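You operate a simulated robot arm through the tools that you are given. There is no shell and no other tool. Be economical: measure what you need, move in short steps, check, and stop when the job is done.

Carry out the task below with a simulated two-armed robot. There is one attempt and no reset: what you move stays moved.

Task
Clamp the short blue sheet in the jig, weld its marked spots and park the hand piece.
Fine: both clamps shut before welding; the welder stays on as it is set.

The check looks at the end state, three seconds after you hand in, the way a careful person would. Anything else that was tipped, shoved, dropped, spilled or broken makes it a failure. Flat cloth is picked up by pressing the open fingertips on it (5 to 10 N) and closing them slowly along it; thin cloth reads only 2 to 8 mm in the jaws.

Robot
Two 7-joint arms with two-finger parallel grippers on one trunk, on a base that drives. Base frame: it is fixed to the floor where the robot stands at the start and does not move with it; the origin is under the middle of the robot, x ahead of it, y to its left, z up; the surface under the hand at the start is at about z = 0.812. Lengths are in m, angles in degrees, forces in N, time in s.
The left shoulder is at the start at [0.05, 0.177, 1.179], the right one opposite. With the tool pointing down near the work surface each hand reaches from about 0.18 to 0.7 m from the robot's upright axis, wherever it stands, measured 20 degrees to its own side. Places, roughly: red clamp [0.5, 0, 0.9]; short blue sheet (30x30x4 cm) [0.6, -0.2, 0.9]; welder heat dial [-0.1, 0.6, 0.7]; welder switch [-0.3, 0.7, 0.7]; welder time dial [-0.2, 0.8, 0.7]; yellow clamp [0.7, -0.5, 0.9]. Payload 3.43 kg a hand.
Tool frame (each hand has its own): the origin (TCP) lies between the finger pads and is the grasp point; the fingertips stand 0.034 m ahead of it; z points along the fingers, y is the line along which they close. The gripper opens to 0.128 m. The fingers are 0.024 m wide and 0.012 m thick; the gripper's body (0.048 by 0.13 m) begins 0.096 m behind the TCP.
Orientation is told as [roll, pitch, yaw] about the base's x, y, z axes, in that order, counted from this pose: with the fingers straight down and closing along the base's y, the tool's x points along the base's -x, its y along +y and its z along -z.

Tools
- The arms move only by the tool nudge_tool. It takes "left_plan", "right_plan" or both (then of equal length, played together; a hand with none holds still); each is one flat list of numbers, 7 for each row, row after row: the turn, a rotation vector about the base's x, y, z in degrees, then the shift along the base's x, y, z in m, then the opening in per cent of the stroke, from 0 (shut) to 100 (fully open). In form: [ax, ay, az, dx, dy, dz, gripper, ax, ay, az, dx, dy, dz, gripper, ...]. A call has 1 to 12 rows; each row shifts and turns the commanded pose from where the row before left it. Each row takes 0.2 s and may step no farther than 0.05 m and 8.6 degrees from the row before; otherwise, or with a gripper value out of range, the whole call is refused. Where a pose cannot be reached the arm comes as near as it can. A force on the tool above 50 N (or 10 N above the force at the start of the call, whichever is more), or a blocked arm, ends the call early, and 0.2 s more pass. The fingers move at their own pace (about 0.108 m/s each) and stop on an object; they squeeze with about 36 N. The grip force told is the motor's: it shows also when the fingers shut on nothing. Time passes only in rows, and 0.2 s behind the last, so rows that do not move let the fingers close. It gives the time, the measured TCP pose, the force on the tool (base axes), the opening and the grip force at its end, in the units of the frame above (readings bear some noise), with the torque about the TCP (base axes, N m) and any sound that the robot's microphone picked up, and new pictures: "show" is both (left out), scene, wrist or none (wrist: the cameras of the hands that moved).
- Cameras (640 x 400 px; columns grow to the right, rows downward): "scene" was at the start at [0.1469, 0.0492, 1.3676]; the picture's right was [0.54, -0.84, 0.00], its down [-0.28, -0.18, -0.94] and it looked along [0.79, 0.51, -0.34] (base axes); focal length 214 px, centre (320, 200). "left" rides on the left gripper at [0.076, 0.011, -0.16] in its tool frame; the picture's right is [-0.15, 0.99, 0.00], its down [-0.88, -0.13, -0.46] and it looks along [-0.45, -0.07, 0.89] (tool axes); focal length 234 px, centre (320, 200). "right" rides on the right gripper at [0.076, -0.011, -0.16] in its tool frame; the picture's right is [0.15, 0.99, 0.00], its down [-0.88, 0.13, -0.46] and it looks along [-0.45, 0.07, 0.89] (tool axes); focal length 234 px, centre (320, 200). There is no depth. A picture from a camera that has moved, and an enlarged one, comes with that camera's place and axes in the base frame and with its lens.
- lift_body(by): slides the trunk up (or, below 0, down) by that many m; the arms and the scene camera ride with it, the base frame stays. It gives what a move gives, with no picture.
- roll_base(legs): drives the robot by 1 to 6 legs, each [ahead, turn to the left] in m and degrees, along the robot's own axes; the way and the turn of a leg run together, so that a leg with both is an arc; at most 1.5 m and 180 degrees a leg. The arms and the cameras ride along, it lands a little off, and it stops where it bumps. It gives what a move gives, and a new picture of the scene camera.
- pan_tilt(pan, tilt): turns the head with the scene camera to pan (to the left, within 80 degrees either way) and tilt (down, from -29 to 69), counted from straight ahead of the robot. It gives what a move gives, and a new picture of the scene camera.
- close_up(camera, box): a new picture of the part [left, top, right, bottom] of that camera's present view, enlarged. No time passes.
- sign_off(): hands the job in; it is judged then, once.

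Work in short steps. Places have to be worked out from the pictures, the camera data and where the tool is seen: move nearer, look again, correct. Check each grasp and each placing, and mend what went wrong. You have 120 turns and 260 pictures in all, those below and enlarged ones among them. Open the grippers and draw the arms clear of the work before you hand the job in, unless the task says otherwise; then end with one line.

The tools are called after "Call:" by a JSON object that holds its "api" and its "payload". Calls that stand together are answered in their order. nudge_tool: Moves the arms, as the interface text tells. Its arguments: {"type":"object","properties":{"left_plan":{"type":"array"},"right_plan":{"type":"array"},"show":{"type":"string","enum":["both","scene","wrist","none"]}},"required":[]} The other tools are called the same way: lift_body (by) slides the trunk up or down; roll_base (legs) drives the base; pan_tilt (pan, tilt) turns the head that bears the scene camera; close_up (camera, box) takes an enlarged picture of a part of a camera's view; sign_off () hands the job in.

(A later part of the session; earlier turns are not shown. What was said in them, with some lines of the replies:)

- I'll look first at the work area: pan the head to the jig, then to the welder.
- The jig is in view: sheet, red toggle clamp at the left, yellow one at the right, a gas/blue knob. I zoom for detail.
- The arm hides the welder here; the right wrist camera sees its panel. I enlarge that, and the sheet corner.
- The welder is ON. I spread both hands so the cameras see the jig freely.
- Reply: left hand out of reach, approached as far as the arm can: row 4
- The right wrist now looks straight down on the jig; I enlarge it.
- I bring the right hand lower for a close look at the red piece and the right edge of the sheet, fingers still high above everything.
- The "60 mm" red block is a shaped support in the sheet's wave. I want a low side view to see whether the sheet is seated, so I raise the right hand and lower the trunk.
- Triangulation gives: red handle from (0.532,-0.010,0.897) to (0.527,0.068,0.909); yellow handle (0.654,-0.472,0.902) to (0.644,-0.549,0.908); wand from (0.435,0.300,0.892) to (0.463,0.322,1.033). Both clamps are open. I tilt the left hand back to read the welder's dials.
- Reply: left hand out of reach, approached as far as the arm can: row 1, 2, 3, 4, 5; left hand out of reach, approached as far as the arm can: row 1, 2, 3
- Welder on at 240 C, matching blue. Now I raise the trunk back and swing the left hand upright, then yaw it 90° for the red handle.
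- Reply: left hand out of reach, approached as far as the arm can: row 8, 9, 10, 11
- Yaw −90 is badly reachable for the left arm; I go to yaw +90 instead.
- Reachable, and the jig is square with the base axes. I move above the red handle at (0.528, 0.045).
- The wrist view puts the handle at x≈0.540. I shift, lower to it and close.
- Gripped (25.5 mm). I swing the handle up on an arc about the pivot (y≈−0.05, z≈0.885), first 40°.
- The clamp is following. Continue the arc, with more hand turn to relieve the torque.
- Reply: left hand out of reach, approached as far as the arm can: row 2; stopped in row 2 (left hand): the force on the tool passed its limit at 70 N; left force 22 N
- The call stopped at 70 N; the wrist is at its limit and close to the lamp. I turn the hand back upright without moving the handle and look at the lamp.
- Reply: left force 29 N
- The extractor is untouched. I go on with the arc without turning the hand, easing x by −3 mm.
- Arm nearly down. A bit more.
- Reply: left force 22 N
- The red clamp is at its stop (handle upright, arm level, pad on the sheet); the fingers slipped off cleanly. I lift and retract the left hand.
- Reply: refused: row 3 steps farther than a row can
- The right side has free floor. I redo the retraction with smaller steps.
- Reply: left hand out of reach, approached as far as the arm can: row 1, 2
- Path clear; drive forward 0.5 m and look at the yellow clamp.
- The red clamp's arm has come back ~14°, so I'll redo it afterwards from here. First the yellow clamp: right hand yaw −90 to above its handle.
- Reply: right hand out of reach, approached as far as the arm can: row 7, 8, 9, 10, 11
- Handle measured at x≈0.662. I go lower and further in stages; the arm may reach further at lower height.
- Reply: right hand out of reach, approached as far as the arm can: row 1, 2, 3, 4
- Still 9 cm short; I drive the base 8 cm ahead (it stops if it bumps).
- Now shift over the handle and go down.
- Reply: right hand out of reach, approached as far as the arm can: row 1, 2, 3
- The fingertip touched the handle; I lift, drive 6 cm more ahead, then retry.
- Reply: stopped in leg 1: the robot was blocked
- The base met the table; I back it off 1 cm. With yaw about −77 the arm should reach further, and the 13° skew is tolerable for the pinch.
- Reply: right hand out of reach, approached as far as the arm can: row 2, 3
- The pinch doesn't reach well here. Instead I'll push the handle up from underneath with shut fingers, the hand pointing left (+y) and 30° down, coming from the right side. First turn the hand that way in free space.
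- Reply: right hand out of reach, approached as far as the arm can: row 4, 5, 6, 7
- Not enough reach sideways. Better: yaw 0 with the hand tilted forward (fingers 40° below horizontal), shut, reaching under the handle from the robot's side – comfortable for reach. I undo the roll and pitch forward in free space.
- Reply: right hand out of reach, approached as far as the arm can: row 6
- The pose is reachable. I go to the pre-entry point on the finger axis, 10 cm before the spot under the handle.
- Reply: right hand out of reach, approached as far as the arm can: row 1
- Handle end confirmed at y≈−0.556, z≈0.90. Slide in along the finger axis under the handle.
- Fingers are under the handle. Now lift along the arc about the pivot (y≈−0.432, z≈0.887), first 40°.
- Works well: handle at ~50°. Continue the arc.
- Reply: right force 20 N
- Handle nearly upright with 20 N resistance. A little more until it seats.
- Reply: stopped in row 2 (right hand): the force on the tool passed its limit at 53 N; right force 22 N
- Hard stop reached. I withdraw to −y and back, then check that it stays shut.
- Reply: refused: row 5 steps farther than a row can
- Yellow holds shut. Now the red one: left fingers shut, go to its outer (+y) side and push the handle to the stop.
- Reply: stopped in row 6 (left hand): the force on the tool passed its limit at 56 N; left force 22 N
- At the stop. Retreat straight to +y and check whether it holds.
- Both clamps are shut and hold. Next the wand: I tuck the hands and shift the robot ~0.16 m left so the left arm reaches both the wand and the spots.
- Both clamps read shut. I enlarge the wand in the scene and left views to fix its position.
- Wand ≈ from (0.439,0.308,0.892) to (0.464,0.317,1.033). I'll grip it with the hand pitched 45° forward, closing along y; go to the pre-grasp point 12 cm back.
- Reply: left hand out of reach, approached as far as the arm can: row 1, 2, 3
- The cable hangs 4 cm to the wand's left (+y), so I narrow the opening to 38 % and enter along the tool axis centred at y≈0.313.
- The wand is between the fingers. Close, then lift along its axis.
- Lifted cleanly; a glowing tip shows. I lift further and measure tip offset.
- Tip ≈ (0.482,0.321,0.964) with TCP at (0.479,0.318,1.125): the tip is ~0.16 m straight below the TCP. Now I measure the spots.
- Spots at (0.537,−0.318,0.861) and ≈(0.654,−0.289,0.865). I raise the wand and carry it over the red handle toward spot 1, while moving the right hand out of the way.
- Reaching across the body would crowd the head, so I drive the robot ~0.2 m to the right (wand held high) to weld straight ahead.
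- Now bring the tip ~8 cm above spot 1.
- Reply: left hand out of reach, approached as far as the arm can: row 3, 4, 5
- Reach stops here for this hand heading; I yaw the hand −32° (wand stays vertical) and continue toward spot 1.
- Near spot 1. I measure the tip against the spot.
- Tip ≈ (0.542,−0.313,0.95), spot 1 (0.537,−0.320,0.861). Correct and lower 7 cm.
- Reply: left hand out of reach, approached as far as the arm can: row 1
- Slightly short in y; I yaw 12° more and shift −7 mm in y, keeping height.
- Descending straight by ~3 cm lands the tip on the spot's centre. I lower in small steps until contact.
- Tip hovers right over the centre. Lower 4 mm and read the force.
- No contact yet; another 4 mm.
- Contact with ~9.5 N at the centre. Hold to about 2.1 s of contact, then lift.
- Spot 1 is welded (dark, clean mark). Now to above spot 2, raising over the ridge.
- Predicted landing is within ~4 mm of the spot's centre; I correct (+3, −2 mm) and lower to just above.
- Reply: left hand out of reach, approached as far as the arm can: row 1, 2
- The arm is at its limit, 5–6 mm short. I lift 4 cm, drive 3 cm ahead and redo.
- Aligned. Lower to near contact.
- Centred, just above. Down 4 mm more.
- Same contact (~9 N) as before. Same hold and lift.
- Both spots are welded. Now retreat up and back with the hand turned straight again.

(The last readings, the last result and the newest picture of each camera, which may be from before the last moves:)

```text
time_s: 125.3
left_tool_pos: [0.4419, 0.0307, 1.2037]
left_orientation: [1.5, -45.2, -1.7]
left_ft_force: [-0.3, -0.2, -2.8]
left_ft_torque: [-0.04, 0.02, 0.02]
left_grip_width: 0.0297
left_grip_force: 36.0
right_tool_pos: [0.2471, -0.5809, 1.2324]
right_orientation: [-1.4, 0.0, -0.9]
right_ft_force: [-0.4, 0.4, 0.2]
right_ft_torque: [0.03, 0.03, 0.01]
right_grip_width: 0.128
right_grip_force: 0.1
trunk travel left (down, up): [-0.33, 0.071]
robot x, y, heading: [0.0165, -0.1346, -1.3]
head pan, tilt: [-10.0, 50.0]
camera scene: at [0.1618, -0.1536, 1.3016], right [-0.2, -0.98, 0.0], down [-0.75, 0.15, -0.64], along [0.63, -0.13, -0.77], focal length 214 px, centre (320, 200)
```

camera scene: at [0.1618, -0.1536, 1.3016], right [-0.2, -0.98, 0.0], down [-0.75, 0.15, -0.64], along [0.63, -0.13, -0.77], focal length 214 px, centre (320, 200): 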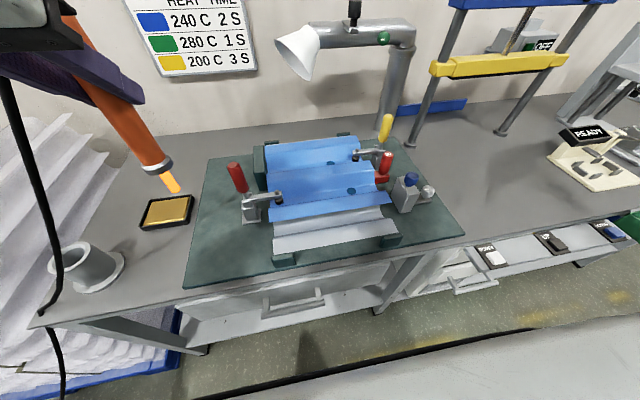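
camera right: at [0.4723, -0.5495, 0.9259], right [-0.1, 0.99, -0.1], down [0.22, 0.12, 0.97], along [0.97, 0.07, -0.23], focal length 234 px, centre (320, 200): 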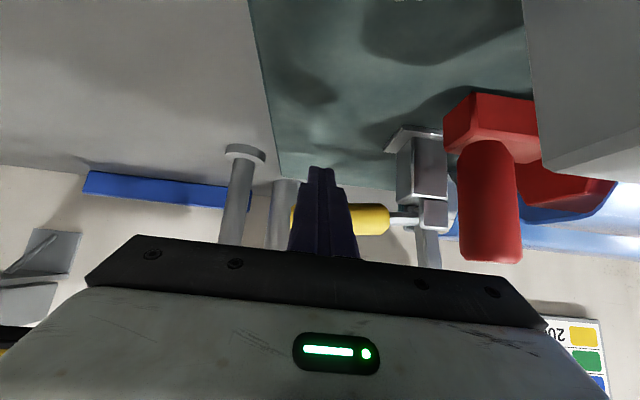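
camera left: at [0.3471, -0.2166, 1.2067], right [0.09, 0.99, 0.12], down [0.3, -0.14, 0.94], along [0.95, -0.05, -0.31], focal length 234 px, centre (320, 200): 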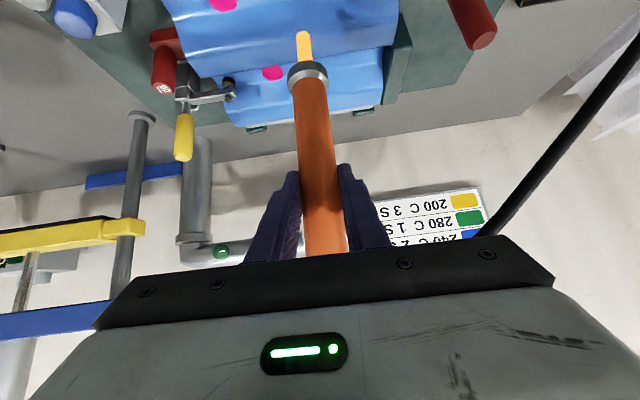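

Back at the left side. Carry the wand over to above the holder along the reverse path.

Call:
{"api": "nudge_tool", "payload": {"left_plan": [0, 0, 0, 0.0053, 0.041, 0, 0, 0, 0, 0, 0.0053, 0.041, 0, 0, 0, 0, 0, 0.0053, 0.041, 0, 0, 0, 0, 0, 0.0053, 0.041, 0, 0, 0, 0, 0, 0.0053, 0.041, 0, 0, 0, 0, 0, 0.0053, 0.041, 0, 0, 0, 0, 0, 0.0053, 0.041, 0, 0, 0, 0, 0, 0, 0, -0.04, 0, 0, 0, 0, 0, 0, -0.04, 0], "show": "wrist"}}

Call:
{"api": "pan_tilt", "payload": {"pan": 35, "tilt": 40}}

Call:
{"api": "close_up", "payload": {"camera": "scene", "box": [180, 80, 320, 250]}}

```text
time_s: 127.3
left_tool_pos: [0.4797, 0.3204, 1.1234]
left_orientation: [1.5, -45.1, -1.7]
left_ft_force: [0.2, -0.1, -3.7]
left_ft_torque: [-0.04, 0.0, 0.01]
left_grip_width: 0.0298
left_grip_force: 36.0
right_tool_pos: [0.2479, -0.5805, 1.2329]
right_orientation: [-1.5, 0.0, -1.0]
right_ft_force: [-0.7, 0.2, -1.0]
right_ft_torque: [0.02, 0.03, 0.01]
right_grip_width: 0.1281
right_grip_force: 0.0
trunk travel left (down, up): [-0.33, 0.071]
robot x, y, heading: [0.0188, -0.1345, -1.7]
head pan, tilt: [-10.0, 50.0]
camera left: at [0.3131, 0.3317, 1.1826], right [0.11, 0.99, 0.12], down [0.3, -0.15, 0.94], along [0.95, -0.07, -0.31], focal length 234 px, centre (320, 200)
```

left: 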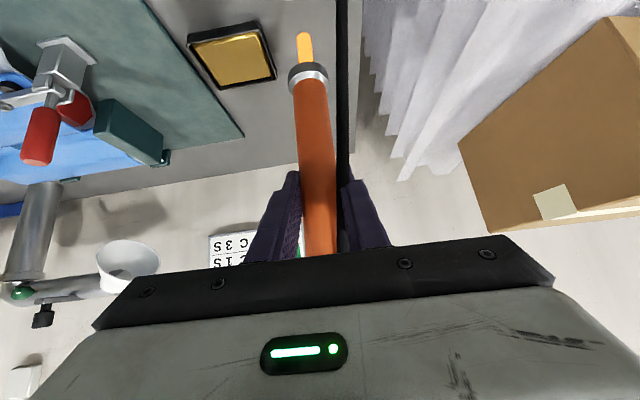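

```text
time_s: 128.5
left_tool_pos: [0.4791, 0.3203, 1.1243]
left_orientation: [1.5, -45.3, -1.7]
left_ft_force: [-1.4, 0.0, -3.2]
left_ft_torque: [-0.02, 0.04, 0.01]
left_grip_width: 0.0297
left_grip_force: 35.6
right_tool_pos: [0.2482, -0.5801, 1.2321]
right_orientation: [-1.5, -0.1, -1.0]
right_ft_force: [-0.1, 0.9, -0.1]
right_ft_torque: [-0.02, 0.01, -0.02]
right_grip_width: 0.1279
right_grip_force: 0.2
trunk travel left (down, up): [-0.33, 0.071]
robot x, y, heading: [0.0197, -0.1348, -1.5]
head pan, tilt: [35.0, 40.0]
camera scene: at [0.1573, -0.091, 1.3157], right [0.55, -0.83, 0.0], down [-0.54, -0.35, -0.77], along [0.64, 0.42, -0.64], focal length 214 px, centre (320, 200)
```

scene: 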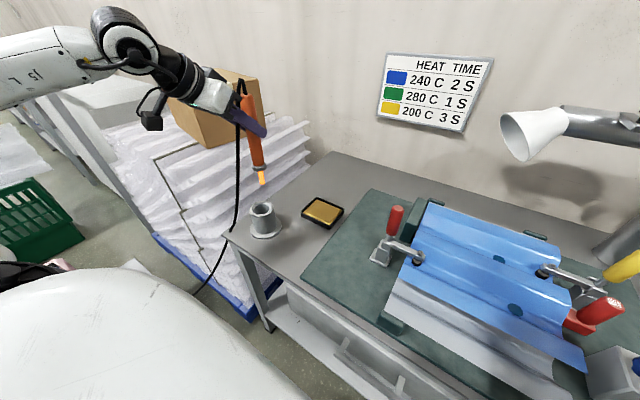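

```text
2.35 times, centred on (250, 165) of scene
camera zoom: at [0.1573, -0.091, 1.3157], right [0.55, -0.83, 0.0], down [-0.54, -0.35, -0.77], along [0.64, 0.42, -0.64], focal length 505 px, centre (485, 282)
```

zoom: 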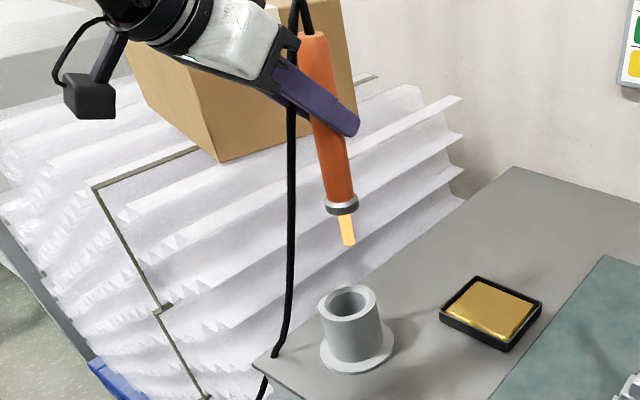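

The wand sits unchanged in the hand and is vertical; hole centre ≈ (0.452,0.308), matching the pose where I gripped it (0.453,0.312). I centre over the hole and lower until the tip is just above the mouth.

Call:
{"api": "nudge_tool", "payload": {"left_plan": [0, 0, 0, -0.013, -0.0045, 0, 0, 0, 0, 0, -0.013, -0.0045, 0, 0, 0, 0, 0, 0, 0, -0.03, 0, 0, 0, 0, 0, 0, -0.02, 0], "show": "wrist"}}

Call:
{"api": "close_up", "payload": {"camera": "scene", "box": [210, 130, 310, 250]}}

```text
time_s: 129.5
left_tool_pos: [0.4525, 0.3089, 1.0737]
left_orientation: [1.6, -45.3, -1.7]
left_ft_force: [-0.8, 0.0, -2.7]
left_ft_torque: [0.03, 0.01, 0.02]
left_grip_width: 0.0298
left_grip_force: 36.9
right_tool_pos: [0.2486, -0.5808, 1.2339]
right_orientation: [-1.5, 0.0, -0.9]
right_ft_force: [0.0, 0.4, 0.5]
right_ft_torque: [-0.04, 0.0, -0.01]
right_grip_width: 0.1282
right_grip_force: 0.0
trunk travel left (down, up): [-0.33, 0.071]
robot x, y, heading: [0.0193, -0.1312, -1.5]
head pan, tilt: [35.0, 40.0]
camera left: at [0.2876, 0.3215, 1.1326], right [0.11, 0.99, 0.12], down [0.3, -0.15, 0.94], along [0.95, -0.07, -0.31], focal length 234 px, centre (320, 200)
```

left: 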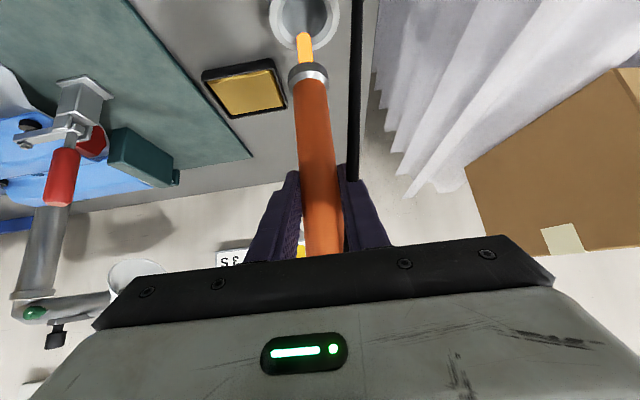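

```text
3.33 times, centred on (260, 190) of scene
camera zoom: at [0.1572, -0.0909, 1.3157], right [0.55, -0.83, 0.0], down [-0.54, -0.36, -0.77], along [0.64, 0.42, -0.64], focal length 715 px, centre (520, 233)
```

zoom: 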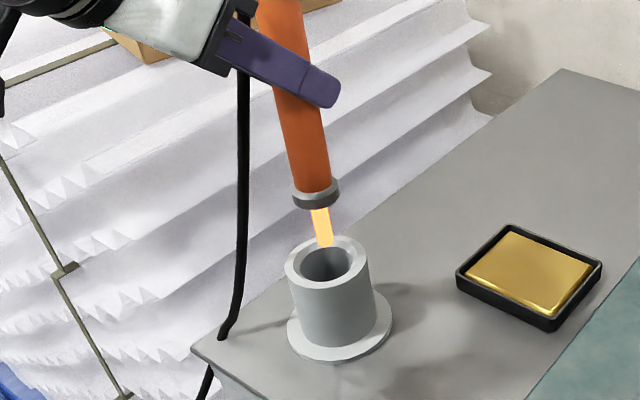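

Aligned with the hole. Lower into it in steps to the original depth (z≈0.968).

Call:
{"api": "nudge_tool", "payload": {"left_plan": [0, 0, 0, 0, 0, -0.02, 0, 0, 0, 0, 0, 0.001, -0.02, 0, 0, 0, 0, 0, 0.001, -0.02, 0, 0, 0, 0, 0, 0, -0.02, 0], "show": "wrist"}}

Call:
{"api": "close_up", "payload": {"camera": "scene", "box": [210, 130, 310, 250]}}

```text
time_s: 130.5
left_tool_pos: [0.4529, 0.3114, 0.9946]
left_orientation: [1.4, -45.3, -1.7]
left_ft_force: [0.3, -0.4, -3.1]
left_ft_torque: [0.0, 0.04, 0.0]
left_grip_width: 0.0298
left_grip_force: 35.8
right_tool_pos: [0.2488, -0.5807, 1.2313]
right_orientation: [-1.4, 0.0, -1.0]
right_ft_force: [-0.5, -0.8, -0.4]
right_ft_torque: [-0.01, 0.0, 0.01]
right_grip_width: 0.1278
right_grip_force: 0.1
trunk travel left (down, up): [-0.33, 0.071]
robot x, y, heading: [0.0145, -0.1326, -1.7]
head pan, tilt: [35.0, 40.0]
camera left: at [0.2879, 0.3233, 1.0534], right [0.11, 0.99, 0.12], down [0.3, -0.15, 0.94], along [0.95, -0.07, -0.31], focal length 234 px, centre (320, 200)
```

left: 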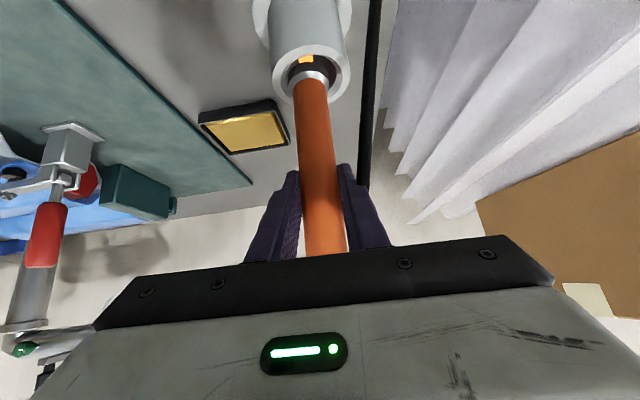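

```text
3.33 times, centred on (260, 190) of scene
camera zoom: at [0.1574, -0.0908, 1.3157], right [0.55, -0.83, 0.0], down [-0.54, -0.36, -0.77], along [0.64, 0.42, -0.64], focal length 715 px, centre (520, 233)
```

zoom: 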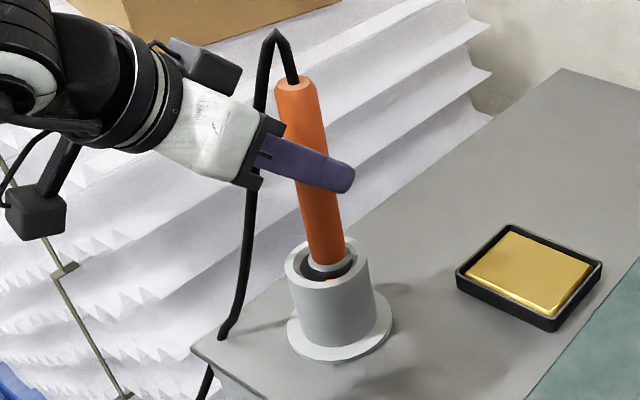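

Going in without force. Continue the last 27 mm gently.

Call:
{"api": "nudge_tool", "payload": {"left_plan": [0, 0, 0, -0.001, 0, -0.01, 0, 0, 0, 0, 0, 0, -0.01, 0, 0, 0, 0, 0, 0, -0.006, 0], "show": "wrist"}}

Call:
{"api": "close_up", "payload": {"camera": "scene", "box": [210, 130, 310, 250]}}

```text
time_s: 131.3
left_tool_pos: [0.4523, 0.3109, 0.9735]
left_orientation: [1.9, -45.9, -2.0]
left_ft_force: [-6.9, 1.8, 23.2]
left_ft_torque: [-0.1, 0.58, -0.05]
left_grip_width: 0.0297
left_grip_force: 36.1
right_tool_pos: [0.2451, -0.5818, 1.2325]
right_orientation: [-1.4, -0.1, -1.0]
right_ft_force: [-0.5, 0.0, 0.0]
right_ft_torque: [0.01, -0.02, 0.01]
right_grip_width: 0.128
right_grip_force: 0.1
trunk travel left (down, up): [-0.33, 0.071]
robot x, y, heading: [0.0177, -0.1331, -1.4]
head pan, tilt: [35.0, 40.0]
camera left: at [0.2857, 0.3222, 1.0312], right [0.11, 0.99, 0.13], down [0.28, -0.16, 0.95], along [0.95, -0.07, -0.3], focal length 234 px, centre (320, 200)
```

left: 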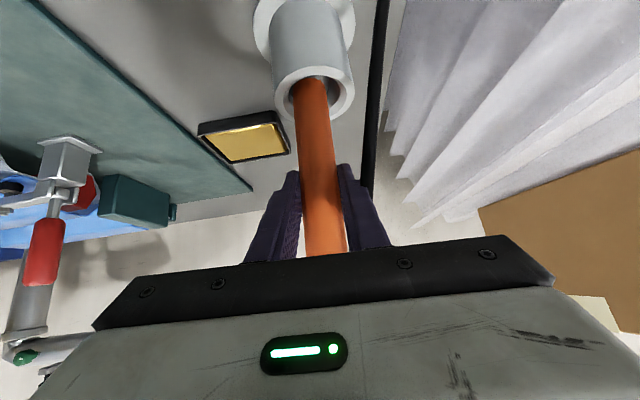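

```text
3.33 times, centred on (260, 190) of scene
camera zoom: at [0.1546, -0.0925, 1.3167], right [0.55, -0.83, 0.0], down [-0.53, -0.35, -0.77], along [0.64, 0.42, -0.64], focal length 715 px, centre (520, 233)
```

zoom: 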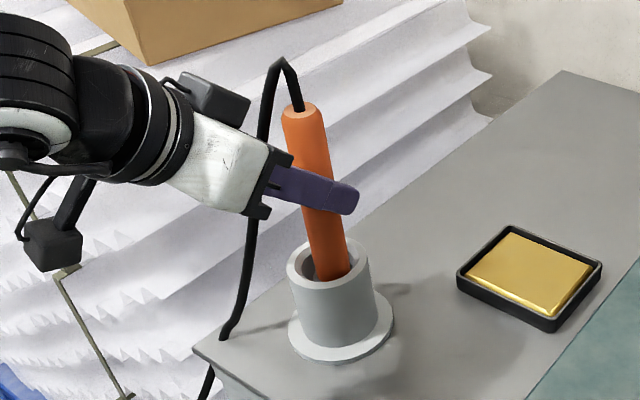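

It sits on the bottom (26 N). I ease 3 mm up and open the fingers gently.

Call:
{"api": "nudge_tool", "payload": {"left_plan": [0, 0, 0, 0, 0, 0.003, 0, 0, 0, 0, 0, 0, 0, 28, 0, 0, 0, 0, 0, 0, 38, 0, 0, 0, 0, 0, 0, 38], "show": "wrist"}}

Call:
{"api": "close_up", "payload": {"camera": "scene", "box": [210, 130, 310, 250]}}

```text
time_s: 132.3
left_tool_pos: [0.4521, 0.3119, 0.9712]
left_orientation: [1.4, -45.3, -1.7]
left_ft_force: [0.0, 0.1, 0.6]
left_ft_torque: [-0.03, -0.01, -0.03]
left_grip_width: 0.0486
left_grip_force: 0.1
right_tool_pos: [0.2472, -0.58, 1.2325]
right_orientation: [-1.3, 0.0, -1.0]
right_ft_force: [0.3, -0.1, 0.8]
right_ft_torque: [0.07, 0.03, -0.02]
right_grip_width: 0.1281
right_grip_force: 0.1
trunk travel left (down, up): [-0.33, 0.071]
robot x, y, heading: [0.019, -0.1305, -1.7]
head pan, tilt: [35.0, 40.0]
camera left: at [0.2864, 0.3227, 1.0304], right [0.11, 0.99, 0.12], down [0.3, -0.15, 0.94], along [0.95, -0.07, -0.31], focal length 234 px, centre (320, 200)
```

left: 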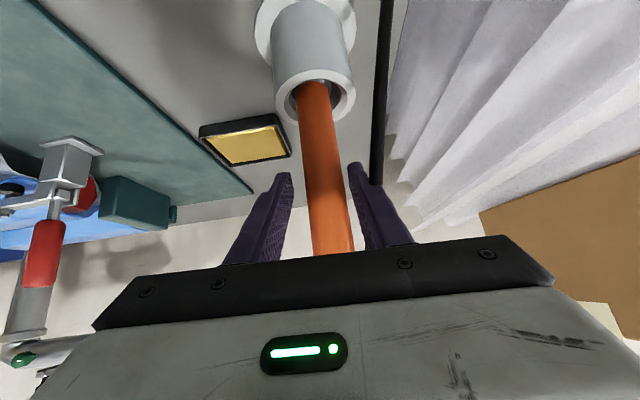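

```text
3.33 times, centred on (260, 190) of scene
camera zoom: at [0.1569, -0.0912, 1.3157], right [0.55, -0.83, 0.0], down [-0.54, -0.35, -0.77], along [0.64, 0.42, -0.64], focal length 715 px, centre (520, 233)
```

zoom: 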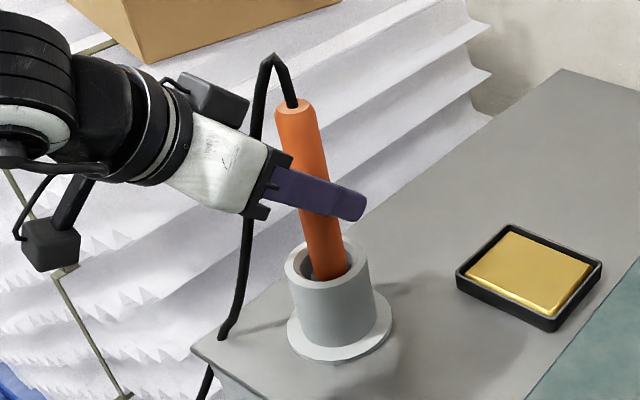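

The wand stands in the holder. Withdraw the hand back along its own axis.

Call:
{"api": "nudge_tool", "payload": {"left_plan": [0, 0, 0, -0.02, 0, 0.02, 38, 0, 0, 0, -0.025, 0, 0.025, 38, 0, 0, 0, -0.025, 0, 0.025, 38, 0, 0, 0, -0.025, 0, 0.03, 38, 0, 0, 0, 0, -0.01, 0.04, 60, 0, 5, 0, 0, -0.02, 0.03, 100], "show": "scene"}}

Call:
{"api": "close_up", "payload": {"camera": "scene", "box": [210, 120, 310, 250]}}

Call:
{"api": "pan_tilt", "payload": {"pan": 0, "tilt": 45}}

Call:
{"api": "close_up", "payload": {"camera": "scene", "box": [200, 100, 460, 290]}}

```text
time_s: 133.7
left_tool_pos: [0.3558, 0.2782, 1.1422]
left_orientation: [1.3, -40.1, -1.5]
left_ft_force: [-0.4, -0.6, -0.1]
left_ft_torque: [0.0, 0.02, 0.01]
left_grip_width: 0.1281
left_grip_force: 0.0
right_tool_pos: [0.2495, -0.5823, 1.2325]
right_orientation: [-1.4, 0.1, -1.1]
right_ft_force: [-0.4, 0.1, 0.1]
right_ft_torque: [0.0, -0.01, -0.02]
right_grip_width: 0.1281
right_grip_force: 0.1
trunk travel left (down, up): [-0.33, 0.071]
robot x, y, heading: [0.0199, -0.1342, -1.5]
head pan, tilt: [35.0, 40.0]
camera scene: at [0.1575, -0.0914, 1.3156], right [0.55, -0.83, 0.0], down [-0.54, -0.35, -0.77], along [0.64, 0.42, -0.64], focal length 214 px, centre (320, 200)
```

scene: 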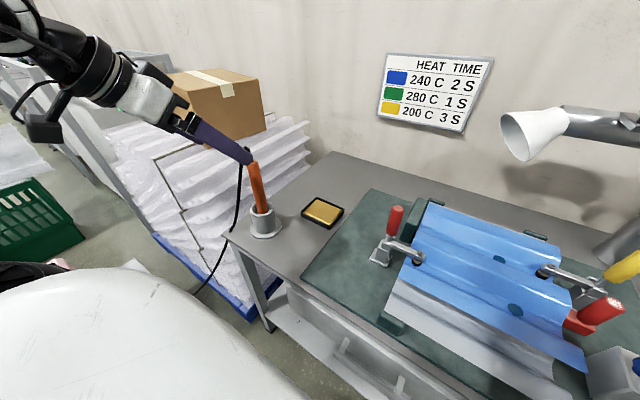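

```text
3.08 times, centred on (260, 185) of scene
camera zoom: at [0.1575, -0.0914, 1.3156], right [0.55, -0.83, 0.0], down [-0.54, -0.35, -0.77], along [0.64, 0.42, -0.64], focal length 660 px, centre (505, 246)
```

zoom: 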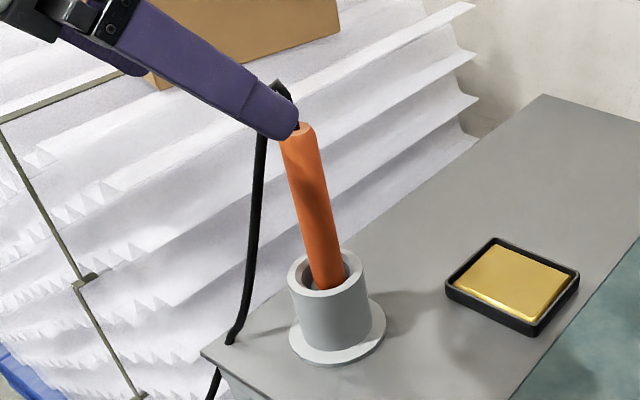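

```text
time_s: 134.7
left_tool_pos: [0.3565, 0.2809, 1.1421]
left_orientation: [1.2, -40.2, -1.5]
left_ft_force: [0.9, -0.3, 0.7]
left_ft_torque: [0.03, -0.01, 0.0]
left_grip_width: 0.128
left_grip_force: 0.1
right_tool_pos: [0.2477, -0.5809, 1.2323]
right_orientation: [-1.4, 0.0, -0.9]
right_ft_force: [0.0, 0.8, 0.4]
right_ft_torque: [-0.02, 0.01, 0.0]
right_grip_width: 0.128
right_grip_force: 0.1
trunk travel left (down, up): [-0.33, 0.071]
robot x, y, heading: [0.0194, -0.1315, -1.5]
head pan, tilt: [0.0, 45.0]
camera scene: at [0.1675, -0.1401, 1.3085], right [-0.02, -1.0, 0.0], down [-0.71, 0.02, -0.71], along [0.71, -0.02, -0.71], focal length 214 px, centre (320, 200)
```

scene: 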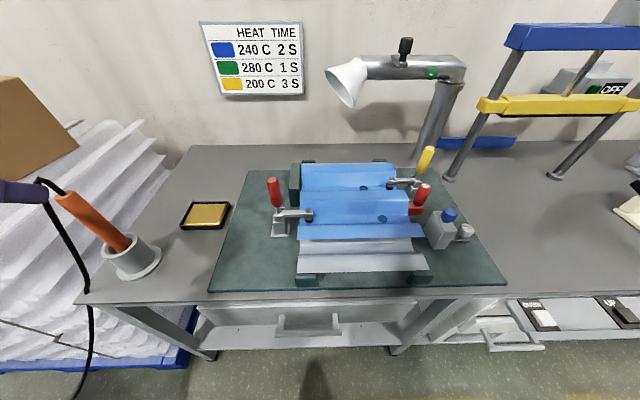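

```text
2.11 times, centred on (330, 195) of scene
camera zoom: at [0.1675, -0.1401, 1.3085], right [-0.02, -1.0, 0.0], down [-0.71, 0.02, -0.71], along [0.71, -0.02, -0.71], focal length 452 px, centre (299, 210)
```

zoom: 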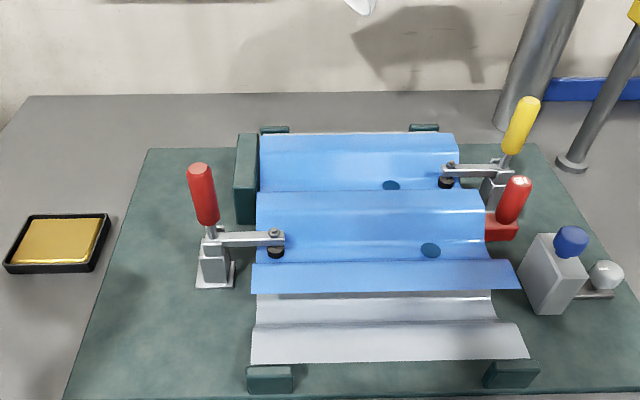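

All in order: both clamps shut, both spots welded, wand in its holder. I draw the left hand further clear and check the welder is still on.

Call:
{"api": "nudge_tool", "payload": {"left_plan": [0, 8, 0, -0.02, -0.03, 0.02, 100, 0, 8, 0, -0.02, -0.03, 0.02, 100, 0, 8, 0, 0, -0.02, 0.02, 100, 0, 8, 0, 0, 0, 0, 100, 0, 8, 0, 0, 0, 0, 100], "show": "wrist"}}

```text
time_s: 135.9
left_tool_pos: [0.3181, 0.2013, 1.2031]
left_orientation: [0.3, -0.2, -1.3]
left_ft_force: [0.6, 0.1, -0.7]
left_ft_torque: [0.05, 0.04, 0.0]
left_grip_width: 0.1281
left_grip_force: 0.2
right_tool_pos: [0.2491, -0.5809, 1.2318]
right_orientation: [-1.4, 0.0, -1.0]
right_ft_force: [-0.2, -0.2, -0.6]
right_ft_torque: [0.05, 0.0, 0.01]
right_grip_width: 0.128
right_grip_force: 0.0
trunk travel left (down, up): [-0.33, 0.071]
robot x, y, heading: [0.016, -0.1348, -1.5]
head pan, tilt: [0.0, 45.0]
camera left: at [0.2429, 0.2128, 1.3622], right [0.17, 0.99, 0.01], down [0.88, -0.15, 0.46], along [0.45, -0.07, -0.89], focal length 234 px, centre (320, 200)
```

left: 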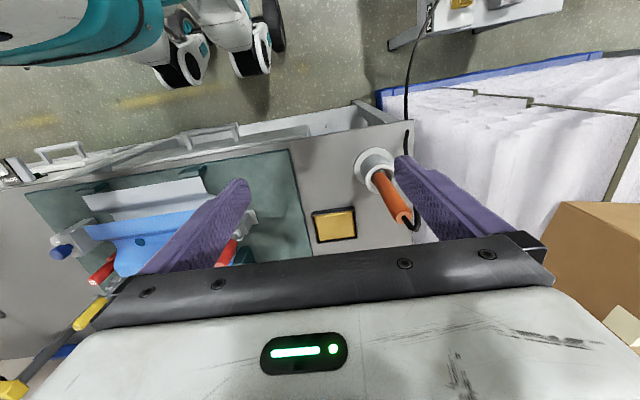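

The wand stands in its holder, both hands are empty and clear of the work, and I never touched the welder. I hand in.

Call:
{"api": "sign_off", "payload": {}}

```text
The job is handed in.
```

The short blue sheet is clamped with both clamps shut, its two marked spots are welded for about 2 s each at 240 °C, and the hand piece is back in its holder with the welder left as it was set.
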